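You operate a simulated robot arm through the tools that you are given. There is no shell and no other tool.

Carry out the task below with a simulated robot arm. There is one attempt and no reset: what you move stays moved.

JOB
Pack the green block in the carton with the green label, shut it and tape it with a short strip.
Fine: one strip; leave the carton in the seat and the length knob as set; lift the yellow lever again.

Only the result counts: the job must be done as asked and must still hold three seconds after the hand-in. Knocking over, shifting, dropping, spilling or breaking anything else fails it.

ROBOT AND FRAMES
A 6-joint arm with a fingered hand, fixed in place. Base frame: the origin is at the foot of the arm, x ahead of it, y to its left, z up. Lengths are in m, angles in rad, forces in N, time in s.
With the tool pointing down near the work surface it reaches from about 0.3 to 0.7 m from the base axis. Its first joint turns from -2.897 to 2.897 rad. Payload 4 kg.
The tool frame sits at the grasp point between the pads (the TCP): z along the fingers, y along the line on which they close. The tips reach 0.022 m beyond it. Largest opening 0.112 m; the body of the gripper starts 0.06 m behind the TCP. The gripper is a hand of 4 fingers: y runs from the thumb to the fingers, the wrist lies at [0, 0, -0.218] in the tool frame, and closing takes about 1.5 s.
Orientation is told as [roll, pitch, yaw] about the base's x, y, z axes, in that order, counted from this pose: with the fingers straight down and closing along the base's y, the tool's x points along the base's -x, its y along +y and its z along -z.

CONTROLS
- The arm moves only by the tool jog_arm. Its argument "steps" is a list of rows, each an object (a shift or turn left out is 0, a gripper value left out holds the last) with "slide": the shift along the tool's x, y, z in m, a list of three; "turn": the turn, a rotation vector about the tool's x, y, z in degrees, a list of three; "hand": the finger opening in m, from 0 to 0.112. In form: [{"slide": [dx, dy, dz], "turn": [ax, ay, az], "hand": hand}, ...]. A call has 1 to 20 rows; each row is the pose to reach, as a shift and turn from the pose commanded when the call began, along the tool's axes at that moment. Rows are played at 5 a second. More than 0.05 m and 0.15 rad between two rows, or a gripper value outside its range, and nothing of the call is played. Where a pose cannot be reached the arm comes as near as it can. A force on the tool above 80 N (or 10 N above the force at the start of the call, whichever is more), or a blocked arm, ends the call early, and 0.2 s more pass. Each finger travels about 0.045 m/s and halts on what it meets, pressing with about 23 N; the grip force reading is that of the motor and also rises with nothing between the fingers. The clock runs only during rows and for 0.2 s after the last one: add rows that repeat a pose to give the fingers time. It gives the time, the measured TCP pose, the force on the tool (base axes), the opening and the grip force at its end, in the units of the frame above (readings bear some noise), with the torque about the TCP (base axes, N m) and any sound that the robot's microphone picked up, and new pictures: "show" is both (left out), scene, wrist or none.
- Cameras (640 x 400 px; columns grow to the right, rows downward): "scene" is fixed at [0.0497, 0.4995, 1.675]; the picture's right is [-0.68, -0.74, 0.00], its down [-0.68, 0.63, -0.38] and it looks along [0.28, -0.26, -0.93] (base axes); focal length 326 px, centre (320, 200). "wrist" rides on the gripper at [0.069, 0.004, -0.083] in the tool frame; the picture's right is [-0.06, 1.00, 0.00], its down [-0.77, -0.05, -0.64] and it looks along [-0.64, -0.04, 0.77] (tool axes); focal length 243 px, centre (320, 200). There is no depth. A picture from a camera that has moved, and an enlarged one, comes with that camera's place and axes in the base frame and with its lens.
- set_grasp(shape): the hand has 4 fingers and takes this shape, open, in about a second: jaw (thumb against the fingers, like two jaws); tri (thumb and two fingers); tip (a fingertip pinch); poke (one finger out to press); point (the index stretched); flat (the hand flat); cup (the hand cupped); fist (a fist). The gripper value then closes the fingers along that shape, each until it touches; the sizes above hold for jaw. It gives what a move gives, with no picture.
- close_up(camera, box): a new picture of the part [left, top, right, bottom] of that camera's present view, enlarged. No time passes.
- sign_off(): hands the job in; it is judged then, once.

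Nothing tells you positions but the pictures and the camera data. Unless the task says otherwise, let go and move clear before handing in.

The tools are called after "Request:" as a command line: name --argument value ..., lists and objects as JSON in quotes. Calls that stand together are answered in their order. jog_arm: Moves the arm, as the interface text tells. Its arguments: {"type":"object","properties":{"steps":{"type":"array","items":{"type":"object","properties":{"slide":{"type":"array","items":{"type":"number"}},"turn":{"type":"array","items":{"type":"number"}},"hand":{"type":"number"}}}},"show":{"type":"string","enum":["both","scene","wrist","none"]}},"required":["steps"]} The other tools are called the same way: set_grasp (shape) gives the hand a shape; close_up (camera, box) takes an enlarged picture of a part of a camera's view; sign_off () hands the job in.

At the start:

```text
t: 0.0
eef_pos: [0.1712, 0.2804, 1.3266]
tool_rot: [0.001, -0.002, 0.001]
force: [-0.7, 0.2, -0.4]
ft_torque: [-0.01, -0.01, 0.0]
opening: 0.1118
grip_force: 0.1
shape: jaw
```

scene: 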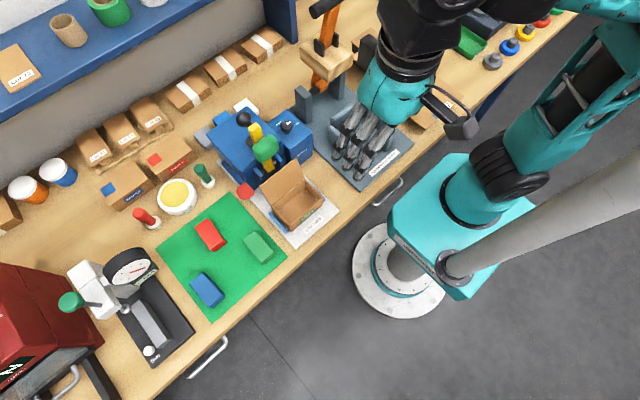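
wrist: 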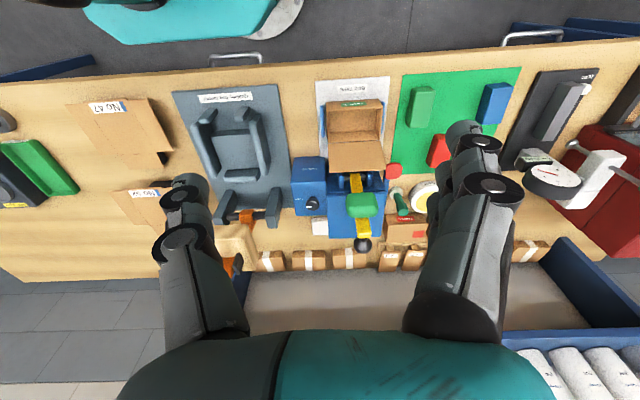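

I see a bench with a green mat holding red, green and blue blocks, an open carton with a green label sitting in a seat before a blue taping machine. I'll look closer before moving.

Request:
close_up --camera "scene" --box '[190, 80, 350, 250]'

Request:
close_up --camera "scene" --box '[80, 100, 300, 320]'

Request:
close_up --camera "wrist" --box '[270, 70, 430, 270]'

Request:
close_up --camera "scene" --box '[280, 0, 460, 200]'

```text
2.35 times, centred on (270, 165) of scene
camera zoom: at [0.0497, 0.4995, 1.675], right [-0.68, -0.74, 0.0], down [-0.68, 0.63, -0.38], along [0.28, -0.26, -0.93], focal length 768 px, centre (438, 282)
```

zoom: 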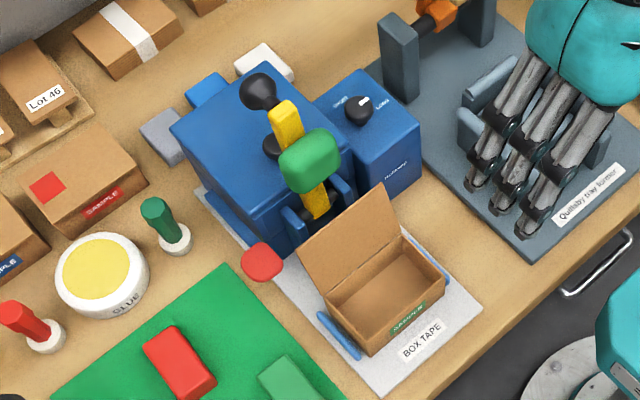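

```text
1.82 times, centred on (190, 210) of scene
camera zoom: at [0.0497, 0.4995, 1.675], right [-0.68, -0.74, 0.0], down [-0.68, 0.63, -0.38], along [0.28, -0.26, -0.93], focal length 593 px, centre (556, 182)
```

zoom: 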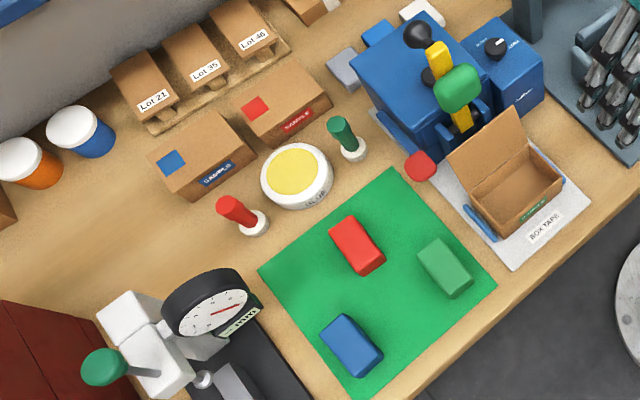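

```text
2.00 times, centred on (350, 170) of wrist
camera zoom: at [0.1008, 0.2832, 1.409], right [0.06, 1.0, 0.0], down [0.76, -0.05, 0.64], along [0.64, -0.04, -0.77], focal length 485 px, centre (260, 260)
```

zoom: 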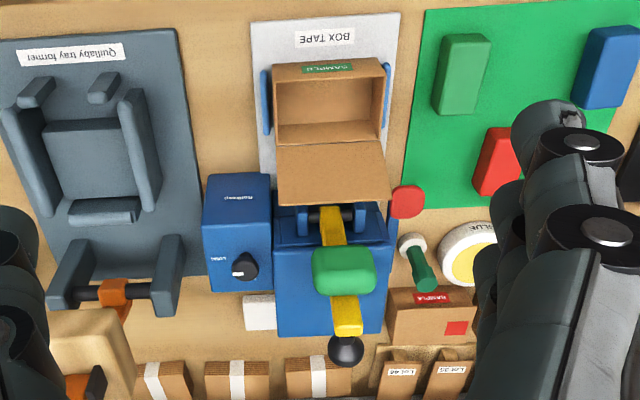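

```text
2.00 times, centred on (370, 100) of scene
camera zoom: at [0.0497, 0.4995, 1.675], right [-0.68, -0.74, 0.0], down [-0.68, 0.63, -0.38], along [0.28, -0.26, -0.93], focal length 652 px, centre (220, 400)
```

zoom: 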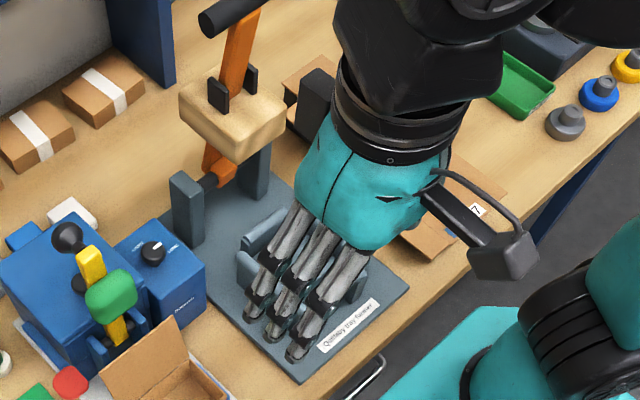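

I need to read the knob's labels and the lever's structure in more detail.

Request:
close_up --camera "scene" --box '[265, 105, 315, 140]'

Request:
close_up --camera "wrist" --box '[285, 150, 395, 255]'

Request:
close_up --camera "scene" --box '[205, 100, 345, 190]'

Request:
close_up --camera "scene" --box '[230, 155, 345, 245]'

```text
11.43 times, centred on (290, 122) of scene
camera zoom: at [0.0497, 0.4995, 1.675], right [-0.68, -0.74, 0.0], down [-0.68, 0.63, -0.38], along [0.28, -0.26, -0.93], focal length 3728 px, centre (663, 1086)
```

zoom: 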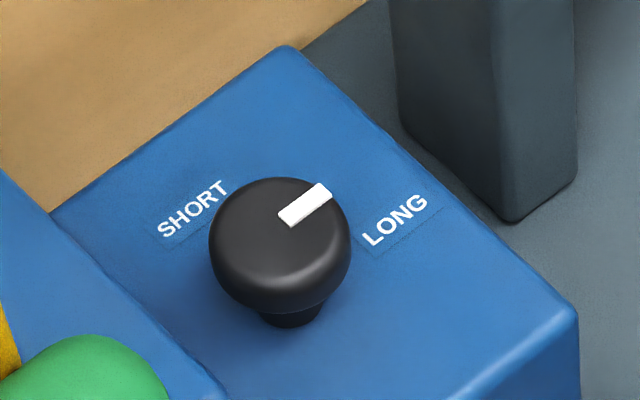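

```text
3.81 times, centred on (340, 202) of wrist
camera zoom: at [0.1008, 0.2832, 1.409], right [0.06, 1.0, 0.0], down [0.76, -0.05, 0.64], along [0.64, -0.04, -0.77], focal length 924 px, centre (244, 190)
```

zoom: 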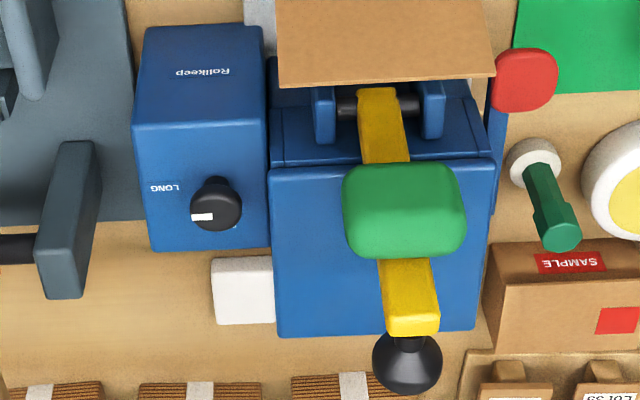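

```text
4.44 times, centred on (275, 145) of scene
camera zoom: at [0.0497, 0.4995, 1.675], right [-0.68, -0.74, 0.0], down [-0.68, 0.63, -0.38], along [0.28, -0.26, -0.93], focal length 1450 px, centre (520, 444)
```

zoom: 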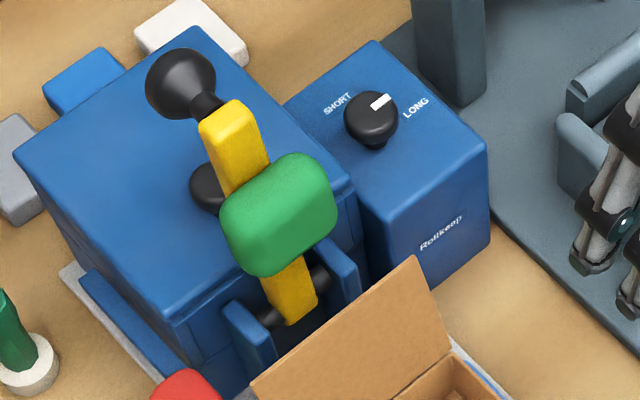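

```text
4.44 times, centred on (288, 200) of scene
camera zoom: at [0.0497, 0.4995, 1.675], right [-0.68, -0.74, 0.0], down [-0.68, 0.63, -0.38], along [0.28, -0.26, -0.93], focal length 1450 px, centre (464, 200)
```

zoom: 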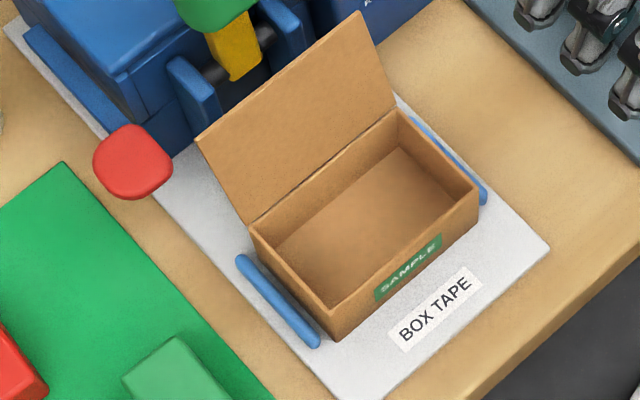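

The knob points to LONG now, with SHORT about 90° counterclockwise, so I'll have to turn it first. Bench top is at about z≈0.89 and the carton is near (0.30, 0.34). I'll lower the hand for closer views.

Request:
jog_arm --steps '[{"slide": [0, 0, 0.04]}, {"slide": [0, 0, 0.08]}, {"slide": [0, 0, 0.12]}, {"slide": [0, 0, 0.15]}]'

```text
t: 1.0
eef_pos: [0.1702, 0.2813, 1.1754]
tool_rot: [0.0, -0.003, 0.001]
force: [0.3, 0.3, 0.0]
ft_torque: [-0.02, 0.02, 0.04]
opening: 0.1118
grip_force: 0.1
shape: jaw
camera wrist: at [0.1011, 0.2841, 1.2577], right [0.06, 1.0, 0.0], down [0.76, -0.05, 0.64], along [0.64, -0.04, -0.77], focal length 243 px, centre (320, 200)
```

scene: 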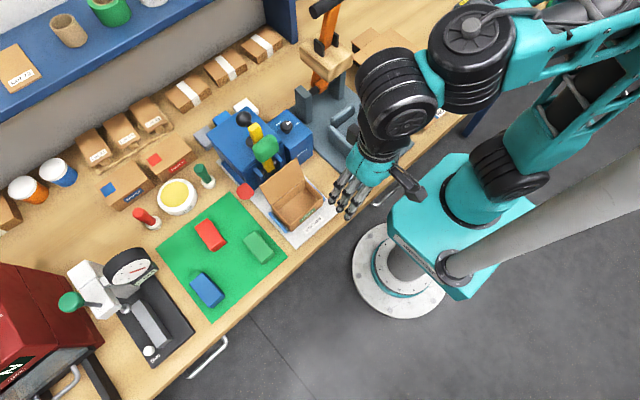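
wrist: 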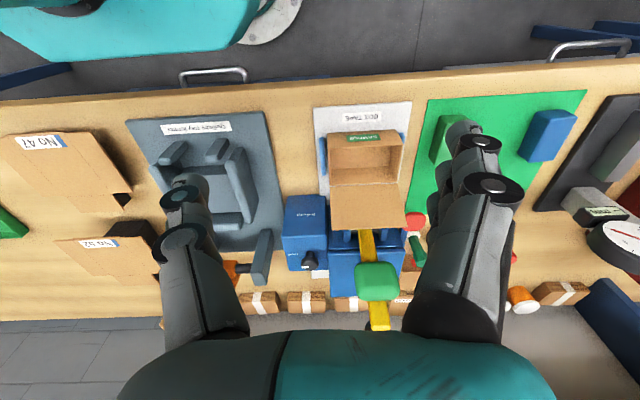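

Request:
close_up --camera "wrist" --box '[275, 95, 435, 335]'

Request:
close_up --camera "wrist" --box '[100, 100, 540, 390]'

Request:
close_up --camera "scene" --box '[320, 150, 440, 230]'

```text
1.67 times, centred on (355, 215) of wrist
camera zoom: at [0.1011, 0.2841, 1.2577], right [0.06, 1.0, 0.0], down [0.76, -0.05, 0.64], along [0.64, -0.04, -0.77], focal length 404 px, centre (262, 175)
```

zoom: 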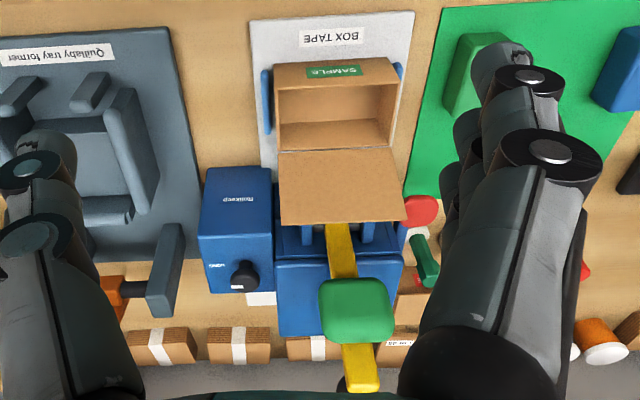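

```text
1.38 times, centred on (320, 245) of wrist
camera zoom: at [0.1011, 0.2841, 1.2577], right [0.06, 1.0, 0.0], down [0.76, -0.05, 0.64], along [0.64, -0.04, -0.77], focal length 335 px, centre (320, 138)
```

zoom: 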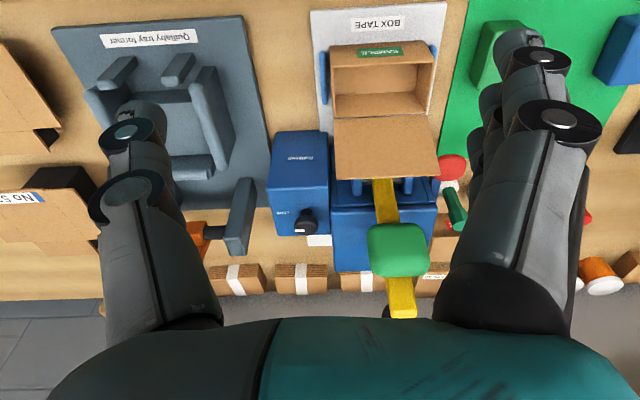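

```text
5.00 times, centred on (380, 190) of scene
camera zoom: at [0.0497, 0.4995, 1.675], right [-0.68, -0.74, 0.0], down [-0.68, 0.63, -0.38], along [0.28, -0.26, -0.93], focal length 1631 px, centre (20, 250)
```

zoom: 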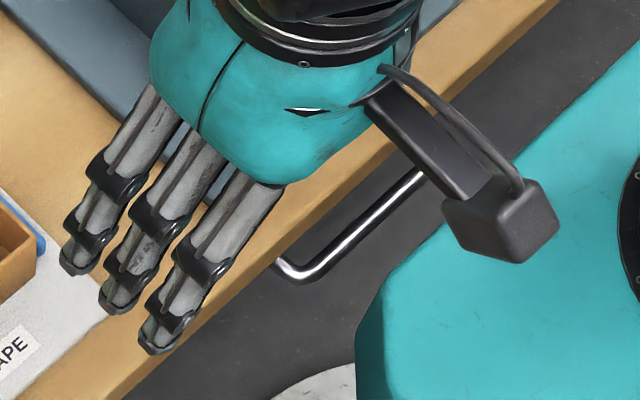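

Estimates: carton x 0.269–0.337, y 0.285–0.39, rim z≈0.943, lid leaning back to (0.362, 1.015); lever pivot near (0.39, 0.337, 0.99) with its ball at (0.453, 0.338, 1.12); knob at (0.449, 0.243, 0.995). I'll go look at the green block near (0.29, 0.48).

Request:
jog_arm --steps '[{"slide": [-0.015, 0.04, 0.02]}, {"slide": [-0.03, 0.08, 0.04]}, {"slide": [-0.045, 0.12, 0.06]}, {"slide": [-0.06, 0.16, 0.08]}, {"slide": [-0.075, 0.19, 0.1]}, {"slide": [-0.08, 0.195, 0.1]}]'

```text
t: 2.4
eef_pos: [0.2488, 0.473, 1.0738]
tool_rot: [0.0, -0.003, 0.001]
force: [0.1, 0.3, 0.1]
ft_torque: [0.02, 0.01, 0.01]
opening: 0.1116
grip_force: 0.1
shape: jaw
camera wrist: at [0.1798, 0.4775, 1.1566], right [0.06, 1.0, 0.0], down [0.76, -0.05, 0.64], along [0.64, -0.04, -0.77], focal length 243 px, centre (320, 200)
```

scene: 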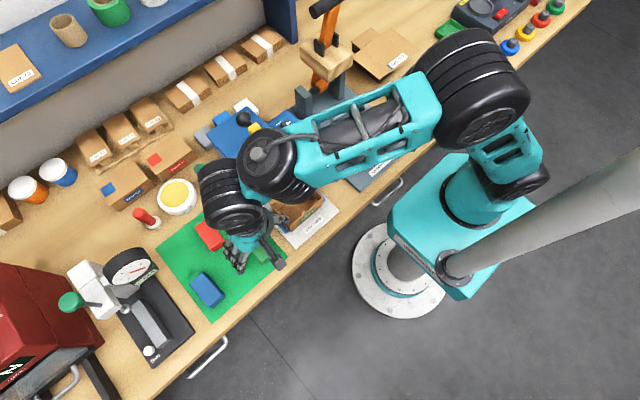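
wrist: 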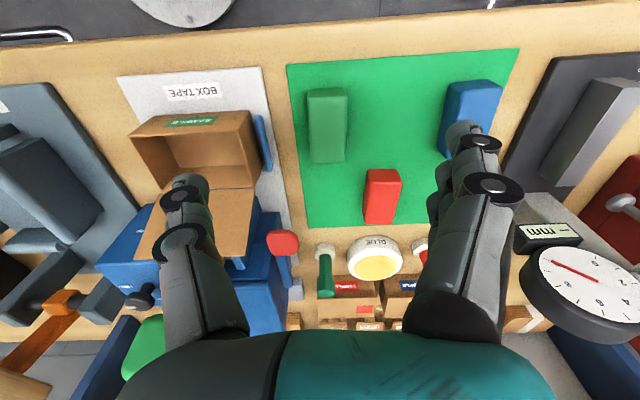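

The green block is in view, with its long side along x. I'll zoom in on it.

Request:
close_up --camera "wrist" --box '[280, 70, 420, 240]'

Request:
close_up --camera "wrist" --box '[110, 60, 310, 340]'

Request:
close_up --camera "wrist" --box '[240, 200, 340, 300]'

```text
2.35 times, centred on (350, 155) of wrist
camera zoom: at [0.1798, 0.4775, 1.1566], right [0.06, 1.0, 0.0], down [0.76, -0.05, 0.64], along [0.64, -0.04, -0.77], focal length 571 px, centre (249, 306)
```

zoom: 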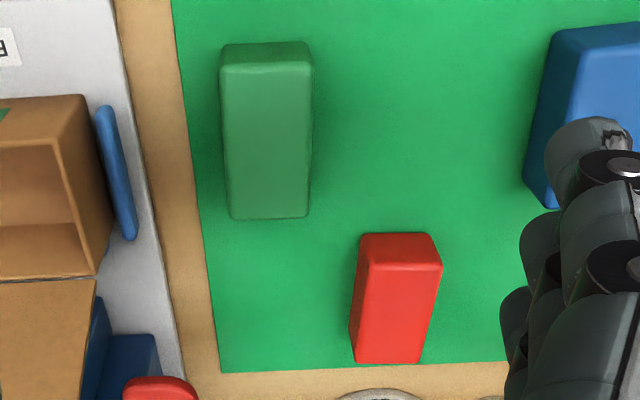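

```text
1.43 times, centred on (210, 200) of wrist
camera zoom: at [0.1798, 0.4775, 1.1566], right [0.06, 1.0, 0.0], down [0.76, -0.05, 0.64], along [0.64, -0.04, -0.77], focal length 347 px, centre (477, 200)
```

zoom: 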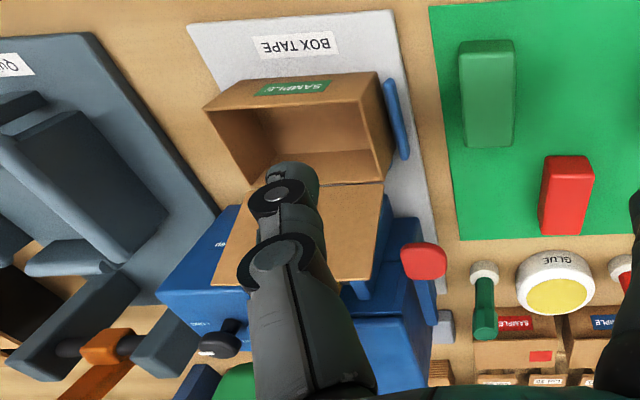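

```text
4.00 times, centred on (290, 250) of wrist
camera zoom: at [0.1798, 0.4775, 1.1566], right [0.06, 1.0, 0.0], down [0.76, -0.05, 0.64], along [0.64, -0.04, -0.77], focal length 970 px, centre (440, 0)
```

zoom: 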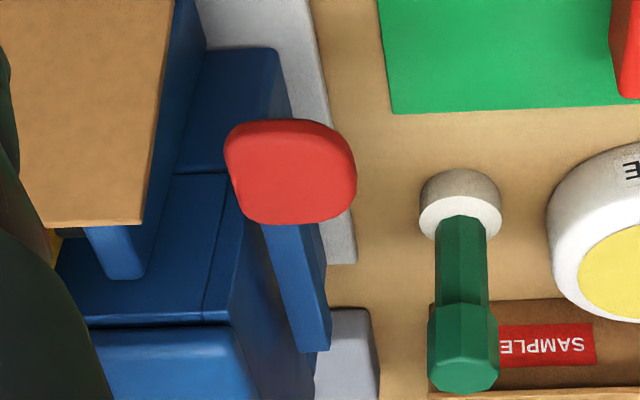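

The block's top is about 0.068×0.037 m, centred near (0.287, 0.479) with its top at z≈0.92; it has to go into the carton with its long side along y. I'll narrow the hand and descend above it, then check.

Request:
jog_arm --steps '[{"slide": [-0.02, 0.003, 0.02], "hand": 0.075}, {"slide": [-0.038, 0.006, 0.05], "hand": 0.075}, {"slide": [-0.038, 0.006, 0.08], "hand": 0.075}, {"slide": [-0.038, 0.006, 0.1], "hand": 0.075}, {"slide": [-0.038, 0.006, 0.1], "hand": 0.075}]'

```text
t: 3.6
eef_pos: [0.2912, 0.4792, 0.9791]
tool_rot: [0.001, -0.001, -0.001]
force: [-0.3, 0.2, 0.0]
ft_torque: [-0.01, -0.02, 0.0]
opening: 0.0754
grip_force: 0.1
shape: jaw
camera wrist: at [0.2212, 0.4828, 1.0592], right [0.06, 1.0, 0.0], down [0.76, -0.05, 0.64], along [0.64, -0.04, -0.77], focal length 243 px, centre (320, 200)
```

scene: 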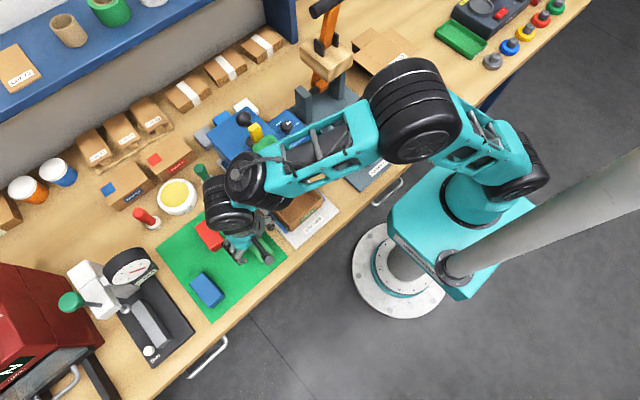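
wrist: 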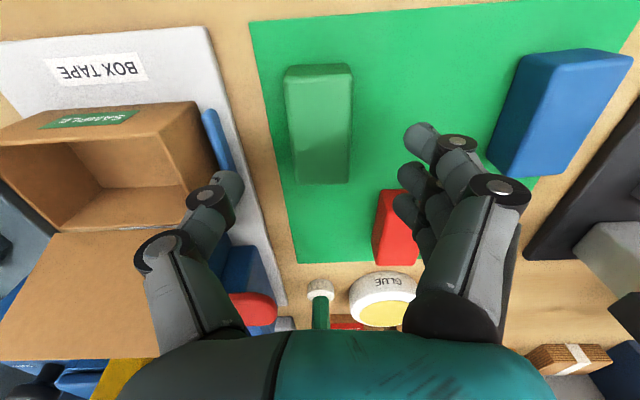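

Request:
close_up --camera "wrist" --box '[240, 40, 440, 240]'

```text
2.00 times, centred on (340, 140) of wrist
camera zoom: at [0.2212, 0.4828, 1.0592], right [0.06, 1.0, 0.0], down [0.76, -0.05, 0.64], along [0.64, -0.04, -0.77], focal length 485 px, centre (280, 320)
```

zoom: 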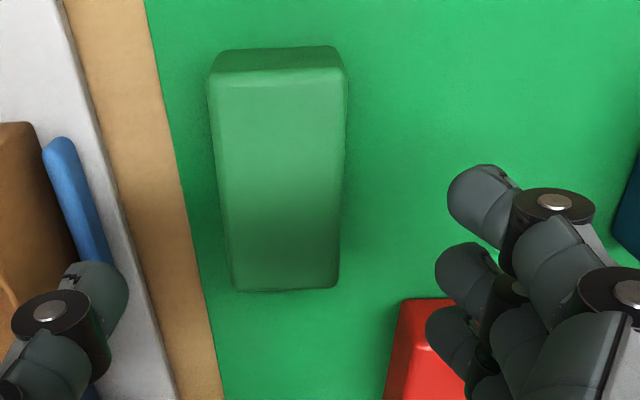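

The block centre checks out at (0.288, 0.479). I'll descend so that the fingertips straddle it, a little above the mat.

Request:
jog_arm --steps '[{"slide": [0.001, -0.002, 0.025]}, {"slide": [0.001, -0.002, 0.05]}, {"slide": [0.001, -0.002, 0.052]}, {"slide": [0.001, -0.002, 0.052]}]'

```text
t: 4.6
eef_pos: [0.289, 0.4786, 0.9249]
tool_rot: [0.001, -0.002, 0.001]
force: [0.2, 0.4, -0.5]
ft_torque: [-0.03, 0.0, 0.0]
opening: 0.0753
grip_force: 0.1
shape: jaw
camera wrist: at [0.2197, 0.4819, 1.0071], right [0.06, 1.0, 0.0], down [0.76, -0.05, 0.64], along [0.64, -0.04, -0.77], focal length 243 px, centre (320, 200)
```

scene: 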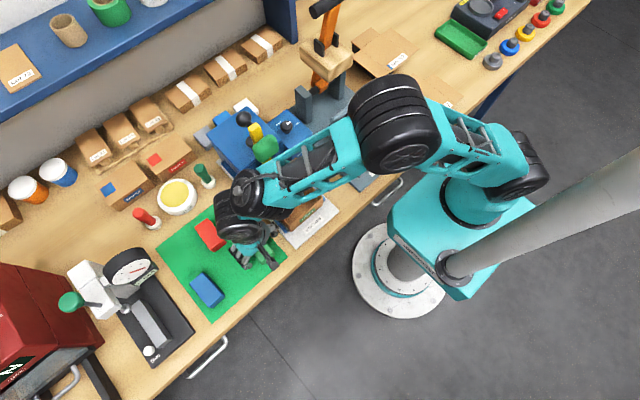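
wrist: 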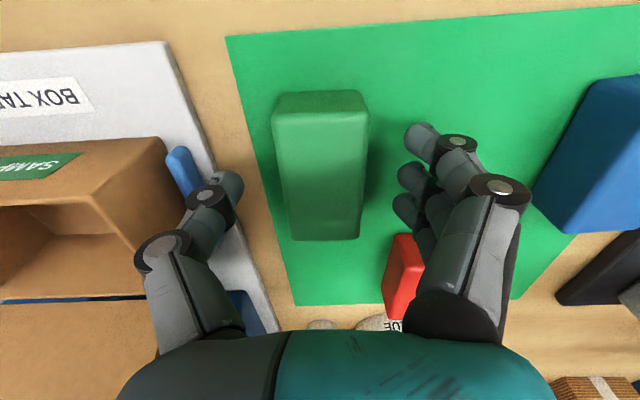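

Fingers straddle the block; closing now.

Request:
jog_arm --steps '[{"hand": 0.055}, {"hand": 0.04}, {"hand": 0.03}, {"hand": 0.02}, {"hand": 0.02}, {"hand": 0.02}, {"hand": 0.02}]'

```text
t: 6.2
eef_pos: [0.2885, 0.4784, 0.9256]
tool_rot: [0.0, -0.002, 0.0]
force: [0.3, 0.6, -1.4]
ft_torque: [0.0, 0.0, 0.0]
opening: 0.0344
grip_force: 22.9
shape: jaw
camera wrist: at [0.2198, 0.4819, 1.0073], right [0.06, 1.0, 0.0], down [0.76, -0.05, 0.64], along [0.64, -0.04, -0.77], focal length 243 px, centre (320, 200)
```

scene: 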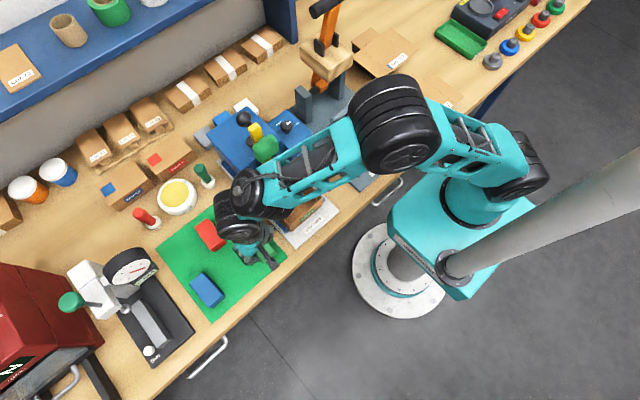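
wrist: 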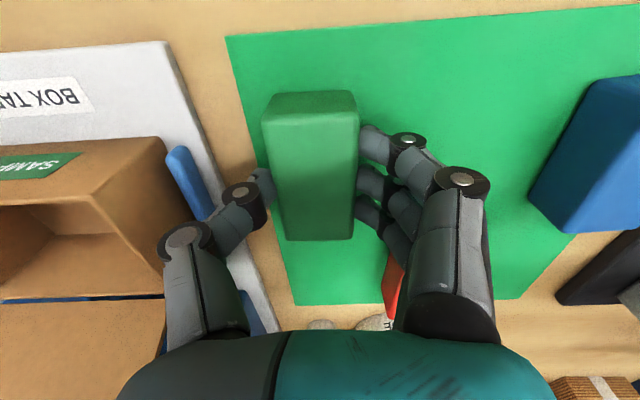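

The block is gripped (opening 0.034, 23 N). Lifting straight up.

Request:
jog_arm --steps '[{"slide": [0, 0, -0.03]}, {"slide": [0, 0, -0.06]}, {"slide": [0, 0, -0.1]}, {"slide": [0, 0, -0.14]}, {"slide": [0.02, 0, -0.16]}, {"slide": [0.02, 0, -0.16]}]'

```text
t: 7.6
eef_pos: [0.2672, 0.4799, 1.0872]
tool_rot: [0.0, -0.002, 0.0]
force: [-0.2, 0.0, -0.6]
ft_torque: [0.0, 0.01, -0.02]
opening: 0.0344
grip_force: 23.1
shape: jaw
camera wrist: at [0.1983, 0.4835, 1.1695], right [0.06, 1.0, 0.0], down [0.76, -0.05, 0.64], along [0.64, -0.04, -0.77], focal length 243 px, centre (320, 200)
```

scene: 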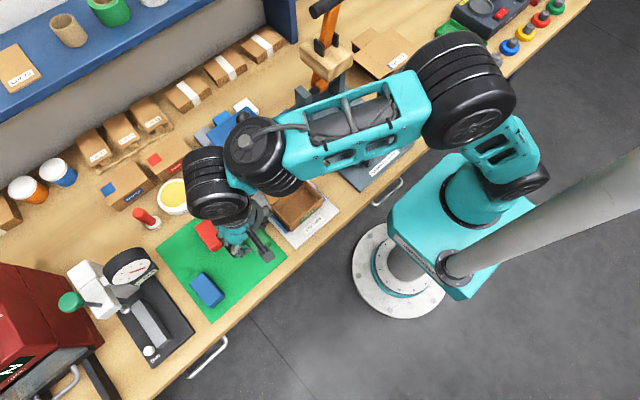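
wrist: 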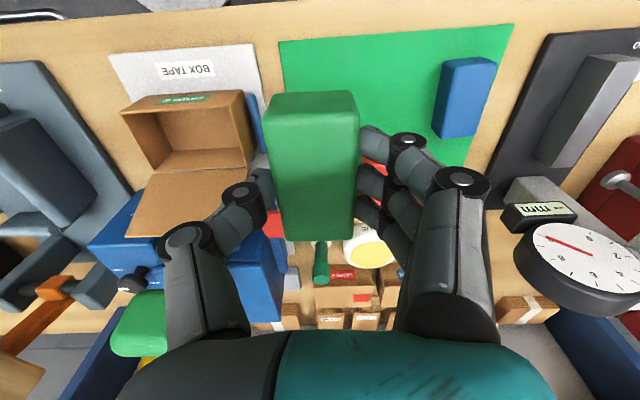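

The block is held well. Next I'll rotate the hand 90° about the vertical so the block's long side lies along y, in free space here.

Request:
jog_arm --steps '[{"turn": [0, 0, -7.5]}, {"turn": [0, 0, -15]}, {"turn": [0, 0, -22.5]}, {"turn": [0, 0, -30]}, {"turn": [0, 0, -37.5]}, {"turn": [0, 0, -45]}, {"turn": [0, 0, -52.5]}, {"turn": [0, 0, -60]}, {"turn": [0, 0, -67.5]}, {"turn": [0, 0, -75]}, {"turn": [0, 0, -82.5]}, {"turn": [0, 0, -90]}, {"turn": [0, 0, -90]}]'

```text
t: 10.4
eef_pos: [0.2671, 0.4781, 1.0835]
tool_rot: [-0.001, 0.002, 1.572]
force: [-0.5, 0.1, -0.3]
ft_torque: [-0.01, 0.05, 0.0]
opening: 0.0344
grip_force: 23.4
shape: jaw
camera wrist: at [0.2632, 0.4087, 1.167], right [-1.0, 0.06, 0.0], down [0.05, 0.77, 0.64], along [0.04, 0.64, -0.77], focal length 243 px, centre (320, 200)
```

scene: 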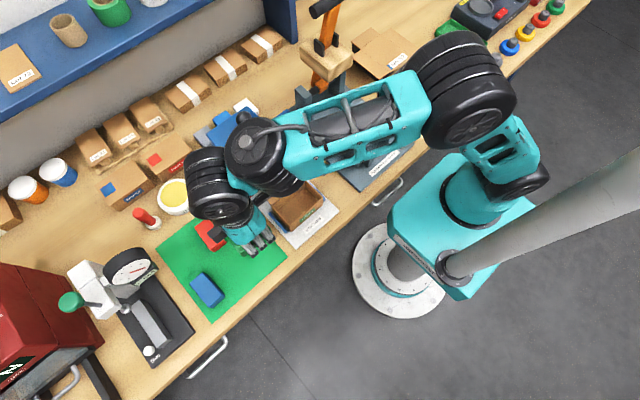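
wrist: 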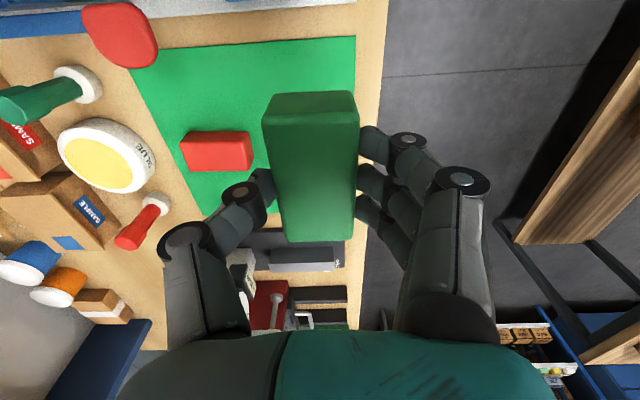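

Rotation done. I'll move along −y to over the carton's front part while staying high, then look.

Request:
jog_arm --steps '[{"slide": [0.04, 0, 0]}, {"slide": [0.08, 0, 0]}, {"slide": [0.12, 0, 0]}, {"slide": [0.1386, 0, 0]}, {"slide": [0.1386, 0, 0]}]'

```text
t: 11.6
eef_pos: [0.2657, 0.3384, 1.084]
tool_rot: [-0.002, 0.001, 1.572]
force: [0.3, -0.2, -0.4]
ft_torque: [0.02, 0.0, 0.01]
opening: 0.0343
grip_force: 22.8
shape: jaw
camera wrist: at [0.2619, 0.2699, 1.1676], right [-1.0, 0.06, 0.0], down [0.05, 0.76, 0.64], along [0.04, 0.64, -0.77], focal length 243 px, centre (320, 200)
```

scene: 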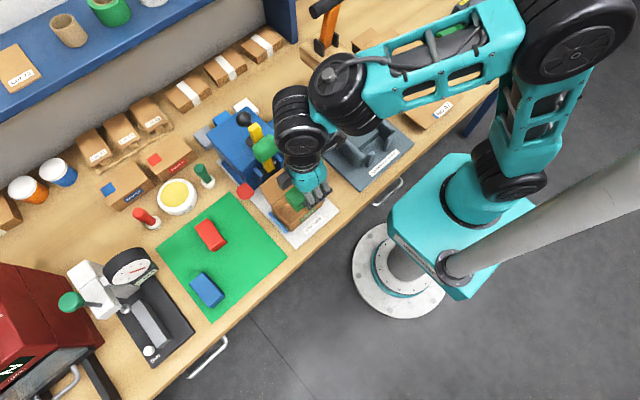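
wrist: 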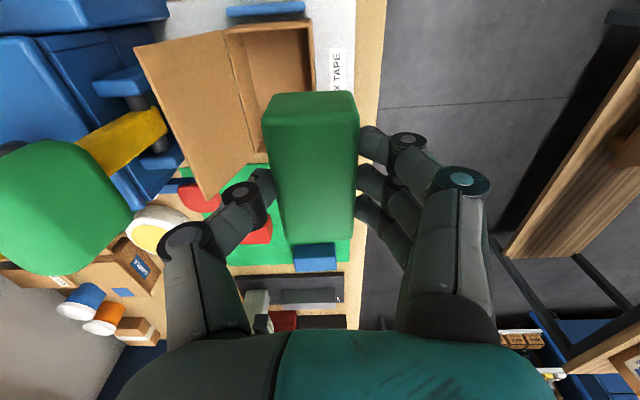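

Request:
close_up --camera "wrist" --box '[60, 0, 380, 200]'

Request:
close_up --camera "scene" --box '[220, 90, 360, 230]'

```text
2.00 times, centred on (220, 100) of wrist
camera zoom: at [0.2619, 0.2699, 1.1676], right [-1.0, 0.06, 0.0], down [0.05, 0.76, 0.64], along [0.04, 0.64, -0.77], focal length 485 px, centre (520, 400)
```

zoom: 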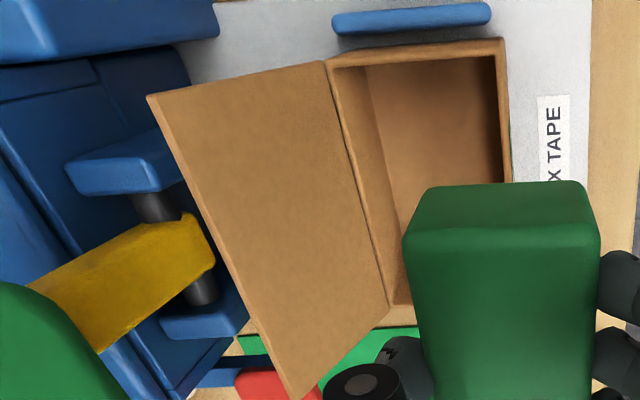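

```text
2.86 times, centred on (290, 160) of scene
camera zoom: at [0.0497, 0.4995, 1.675], right [-0.68, -0.74, 0.0], down [-0.68, 0.63, -0.38], along [0.28, -0.26, -0.93], focal length 932 px, centre (406, 314)
```

zoom: 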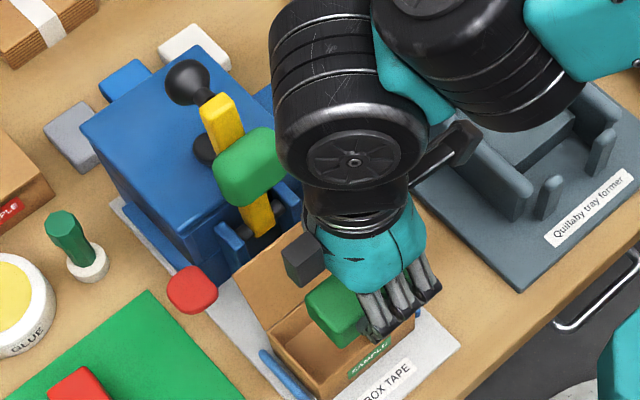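

The hand's thumb knuckle would hit the open lid if I went straight down, so I'll tilt the hand top 20° toward the robot, shift over the opening, and come down partway to check.

Request:
jog_arm --steps '[{"slide": [0, 0, 0], "turn": [7, 0, 0]}, {"slide": [0, 0, 0], "turn": [14, 0, 0]}, {"slide": [0, -0.01, 0], "turn": [20, 0, 0]}, {"slide": [-0.001, -0.028, 0.02], "turn": [20, 0, 0]}, {"slide": [-0.001, -0.028, 0.05], "turn": [20, 0, 0]}, {"slide": [-0.001, -0.028, 0.08], "turn": [20, 0, 0]}, {"slide": [-0.001, -0.028, 0.085], "turn": [20, 0, 0]}, {"slide": [-0.001, -0.028, 0.085], "turn": [20, 0, 0]}]'

```text
t: 13.4
eef_pos: [0.2954, 0.3401, 0.9976]
tool_rot: [-0.35, -0.002, 1.571]
force: [0.6, -0.2, -0.8]
ft_torque: [-0.02, 0.0, -0.01]
opening: 0.0347
grip_force: 23.8
shape: jaw
camera wrist: at [0.2638, 0.2704, 1.0746], right [-0.94, 0.06, -0.34], down [-0.17, 0.76, 0.62], along [0.3, 0.64, -0.71], focal length 243 px, centre (320, 200)
```

scene: 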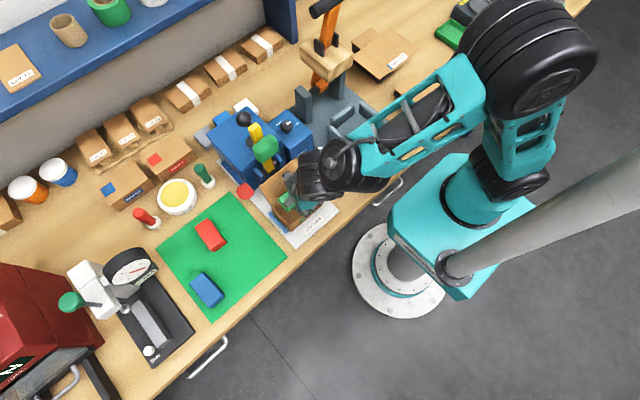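
wrist: 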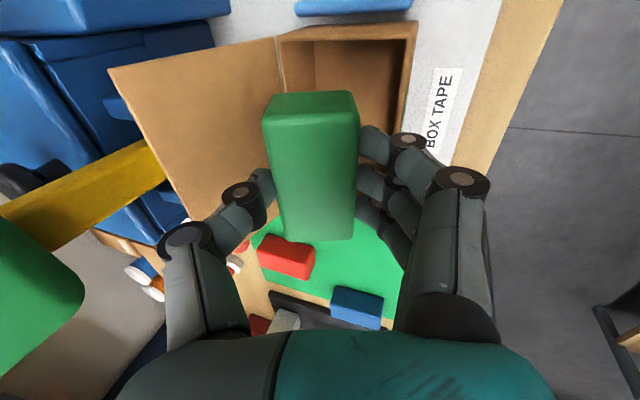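

Request:
close_up --camera "scene" --box '[220, 130, 360, 240]'

Request:
close_up --camera "wrist" --box '[100, 0, 500, 260]'

```text
3.64 times, centred on (290, 185) of scene
camera zoom: at [0.0497, 0.4995, 1.675], right [-0.68, -0.74, 0.0], down [-0.68, 0.63, -0.38], along [0.28, -0.26, -0.93], focal length 1186 px, centre (429, 254)
```

zoom: 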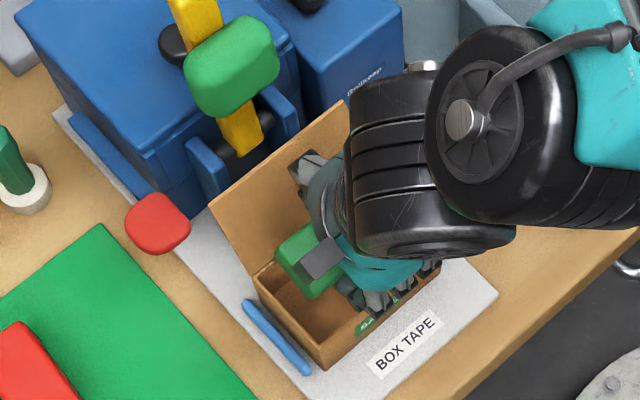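

```text
1.54 times, centred on (300, 130) of wrist
camera zoom: at [0.2638, 0.2704, 1.0746], right [-0.94, 0.06, -0.34], down [-0.17, 0.76, 0.62], along [0.3, 0.64, -0.71], focal length 373 px, centre (351, 308)
```

zoom: 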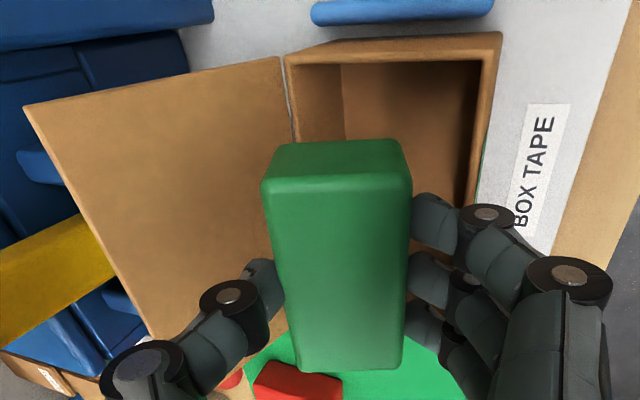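

The fingers splay outward, so they must stay at rim level; a 10° tilt gives the best clearance to both lid and front wall. I'll reduce the tilt and lower until the block's underside is inside the rim.

Request:
jog_arm --steps '[{"turn": [-5, 0, 0]}, {"turn": [-10, 0, 0]}, {"slide": [0, 0.005, 0.015], "turn": [-10, 0, 0]}, {"slide": [0, 0.0085, 0.025], "turn": [-10, 0, 0]}, {"slide": [0, 0.0085, 0.025], "turn": [-10, 0, 0]}, {"slide": [0, 0.0085, 0.025], "turn": [-10, 0, 0]}]'

Request:
close_up --camera "wrist" --box '[100, 0, 500, 260]'

Request:
close_up --camera "scene" --box '[240, 150, 340, 230]'

```text
t: 14.8
eef_pos: [0.2965, 0.3385, 0.9745]
tool_rot: [-0.178, 0.0, 1.571]
force: [0.0, 0.5, 0.0]
ft_torque: [0.0, 0.0, -0.02]
opening: 0.0343
grip_force: 22.8
shape: jaw
camera wrist: at [0.2777, 0.2698, 1.0541], right [-0.98, 0.06, -0.17], down [-0.06, 0.76, 0.64], along [0.17, 0.64, -0.75], focal length 243 px, centre (320, 200)
```

scene: 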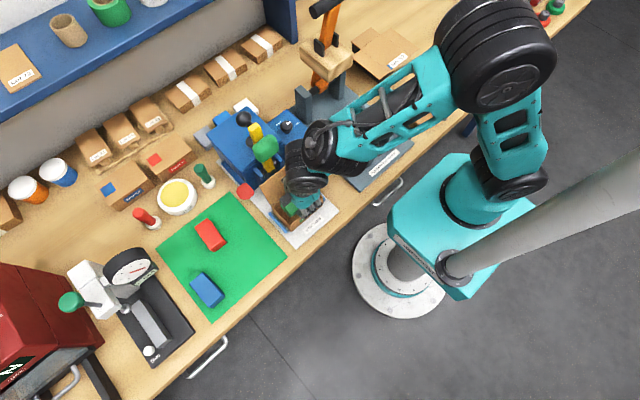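
wrist: 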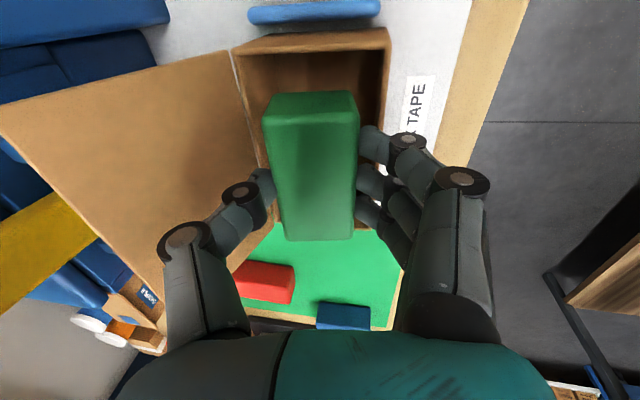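

```text
1.54 times, centred on (300, 130) of wrist
camera zoom: at [0.2777, 0.2698, 1.0541], right [-0.98, 0.06, -0.17], down [-0.06, 0.76, 0.64], along [0.17, 0.64, -0.75], focal length 373 px, centre (351, 308)
```

zoom: 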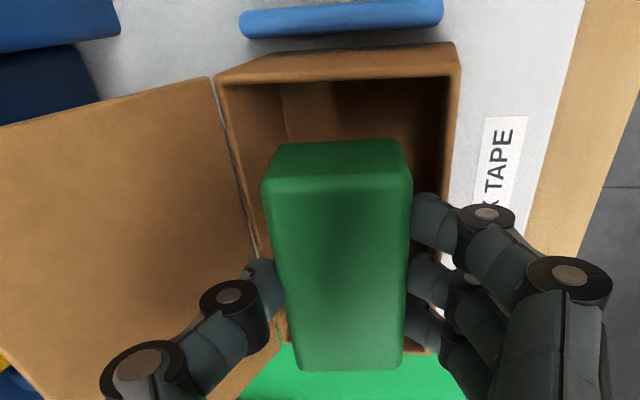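

```text
5.00 times, centred on (290, 190) of scene
camera zoom: at [0.0497, 0.4995, 1.675], right [-0.68, -0.74, 0.0], down [-0.68, 0.63, -0.38], along [0.28, -0.26, -0.93], focal length 1631 px, centre (470, 250)
```

zoom: 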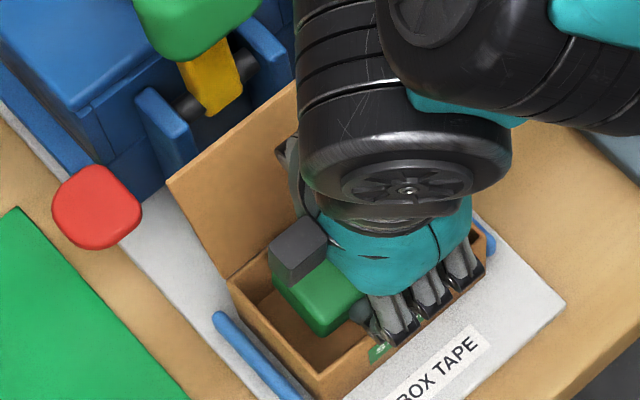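

Clear all round so far. A few millimetres lower, then check the force before release.

Request:
jog_arm --steps '[{"slide": [0, 0.0005, 0.003]}, {"slide": [0, 0.001, 0.006]}, {"slide": [0, 0.001, 0.006]}]'

Request:
close_up --camera "wrist" --box '[140, 0, 500, 260]'

Request:
close_up --camera "scene" --box '[260, 160, 330, 220]'

```text
t: 15.6
eef_pos: [0.2957, 0.3411, 0.9678]
tool_rot: [-0.177, 0.0, 1.571]
force: [0.3, -0.1, -1.1]
ft_torque: [-0.01, 0.0, 0.01]
opening: 0.0344
grip_force: 23.2
shape: jaw
camera wrist: at [0.2779, 0.2709, 1.0484], right [-0.98, 0.06, -0.17], down [-0.06, 0.77, 0.64], along [0.17, 0.64, -0.75], focal length 243 px, centre (320, 200)
```

scene: 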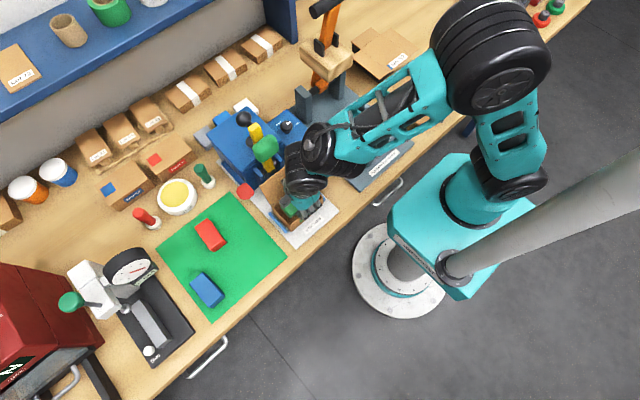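
wrist: 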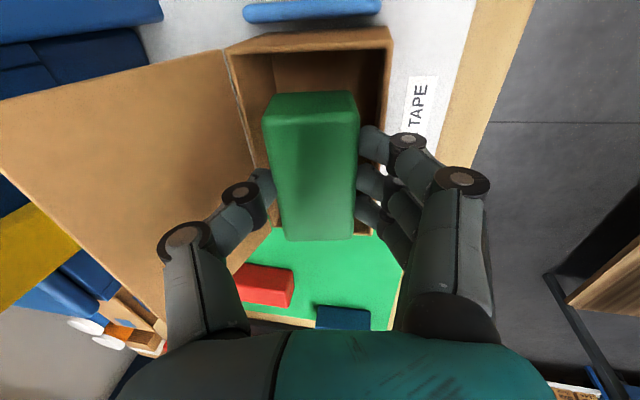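

```text
1.54 times, centred on (320, 130) of wrist
camera zoom: at [0.2779, 0.2709, 1.0484], right [-0.98, 0.06, -0.17], down [-0.06, 0.77, 0.64], along [0.17, 0.64, -0.75], focal length 373 px, centre (320, 308)
```

zoom: 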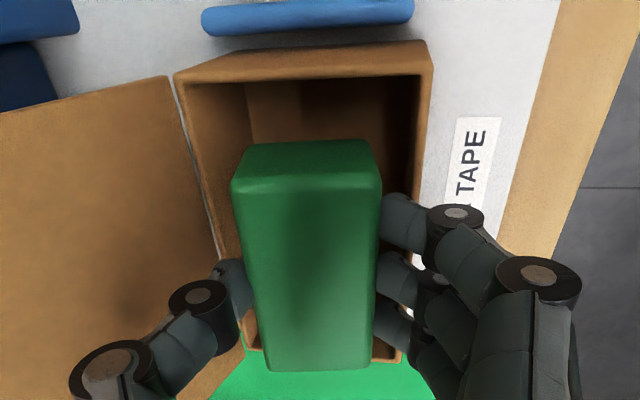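

```text
6.67 times, centred on (295, 190) of scene
camera zoom: at [0.0497, 0.4995, 1.675], right [-0.68, -0.74, 0.0], down [-0.68, 0.63, -0.38], along [0.28, -0.26, -0.93], focal length 2175 px, centre (487, 267)
```

zoom: 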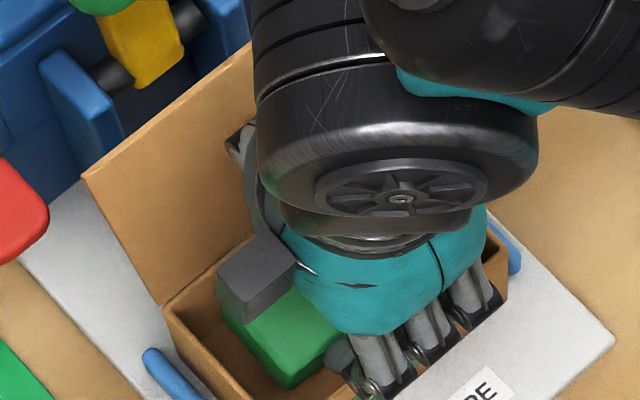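

The block is inside the rim outline with margin on all sides. Releasing with a small opening.

Request:
jog_arm --steps '[{"hand": 0.046}, {"hand": 0.048}, {"hand": 0.048}]'

Request:
close_up --camera "wrist" --box '[140, 0, 500, 260]'

Request:
close_up --camera "scene" --box '[260, 160, 330, 220]'

```text
t: 16.4
eef_pos: [0.2964, 0.341, 0.9679]
tool_rot: [-0.176, 0.0, 1.572]
force: [-0.1, -0.1, -0.2]
ft_torque: [0.04, 0.02, 0.02]
opening: 0.0475
grip_force: 0.0
shape: jaw
camera wrist: at [0.278, 0.2709, 1.0486], right [-0.98, 0.06, -0.17], down [-0.06, 0.76, 0.64], along [0.17, 0.64, -0.75], focal length 243 px, centre (320, 200)
```

scene: 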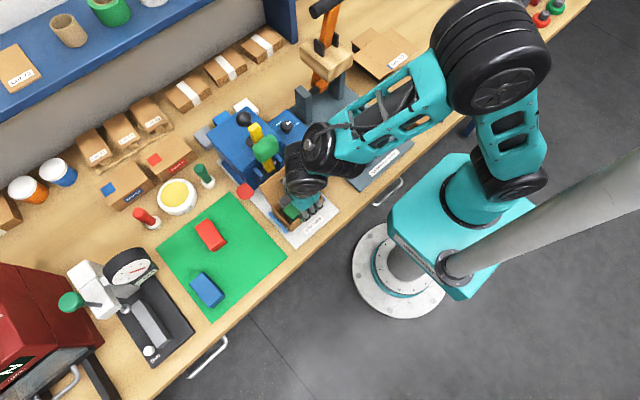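
wrist: 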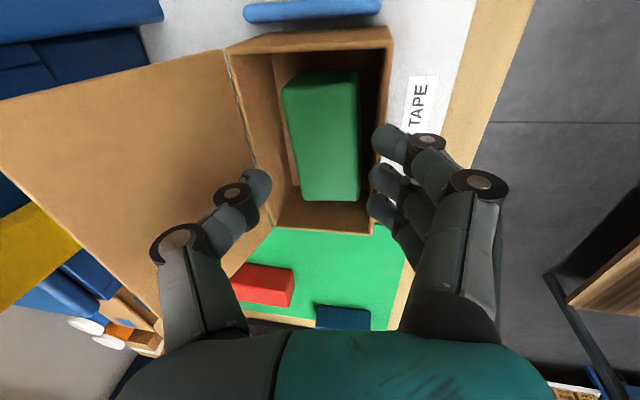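

```text
1.54 times, centred on (320, 130) of wrist
camera zoom: at [0.278, 0.2709, 1.0486], right [-0.98, 0.06, -0.17], down [-0.06, 0.76, 0.64], along [0.17, 0.64, -0.75], focal length 373 px, centre (320, 308)
```

zoom: 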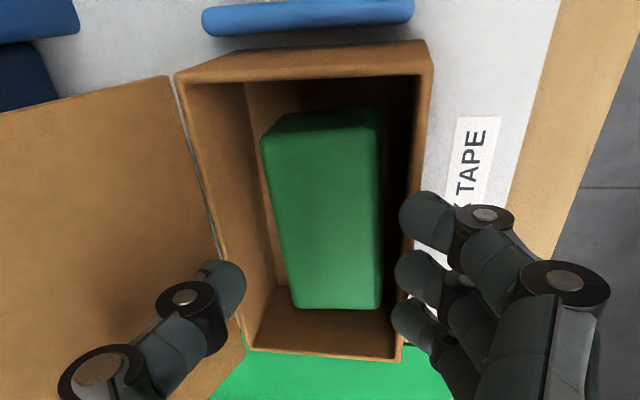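

```text
6.67 times, centred on (295, 190) of scene
camera zoom: at [0.0497, 0.4995, 1.675], right [-0.68, -0.74, 0.0], down [-0.68, 0.63, -0.38], along [0.28, -0.26, -0.93], focal length 2175 px, centre (487, 267)
```

zoom: 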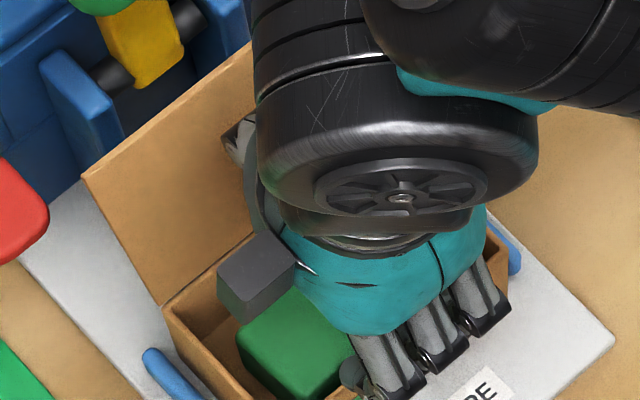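

The block lies flat in the carton and nothing else moved. Now I'll lift clear, straighten the hand, and go toward the knob, staying high.

Request:
jog_arm --steps '[{"slide": [0, -0.005, -0.03]}, {"slide": [0, -0.005, -0.065]}, {"slide": [0, 0.015, -0.105], "turn": [-5, 0, 0]}, {"slide": [0, 0.015, -0.145], "turn": [-10, 0, 0]}, {"slide": [0.04, 0.015, -0.175], "turn": [-10, 0, 0]}, {"slide": [0.085, 0.015, -0.175], "turn": [-10, 0, 0]}, {"slide": [0.13, 0.015, -0.175], "turn": [-10, 0, 0]}, {"slide": [0.13, 0.015, -0.175], "turn": [-10, 0, 0]}]'

```text
t: 18.2
eef_pos: [0.2505, 0.2088, 1.1383]
tool_rot: [0.001, 0.001, 1.572]
force: [-0.3, -0.3, -0.4]
ft_torque: [0.02, 0.0, -0.01]
opening: 0.0476
grip_force: 0.1
shape: jaw
camera wrist: at [0.2465, 0.1393, 1.2206], right [-1.0, 0.06, 0.0], down [0.05, 0.77, 0.64], along [0.04, 0.64, -0.77], focal length 243 px, centre (320, 200)
```

scene: 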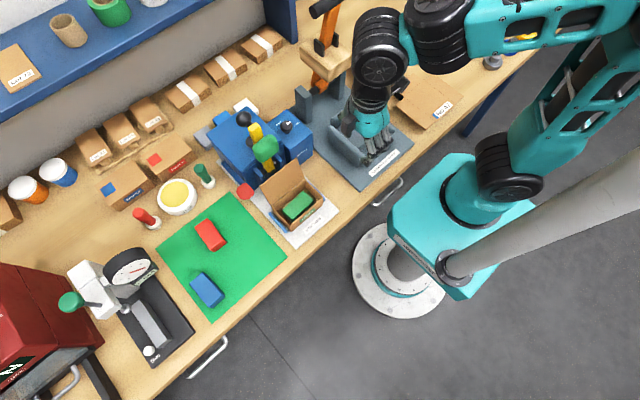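
wrist: 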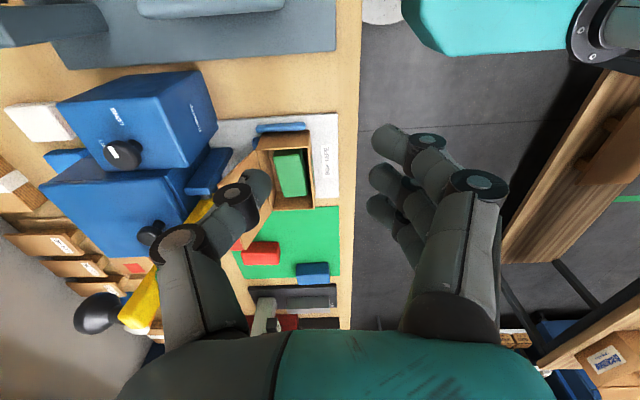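

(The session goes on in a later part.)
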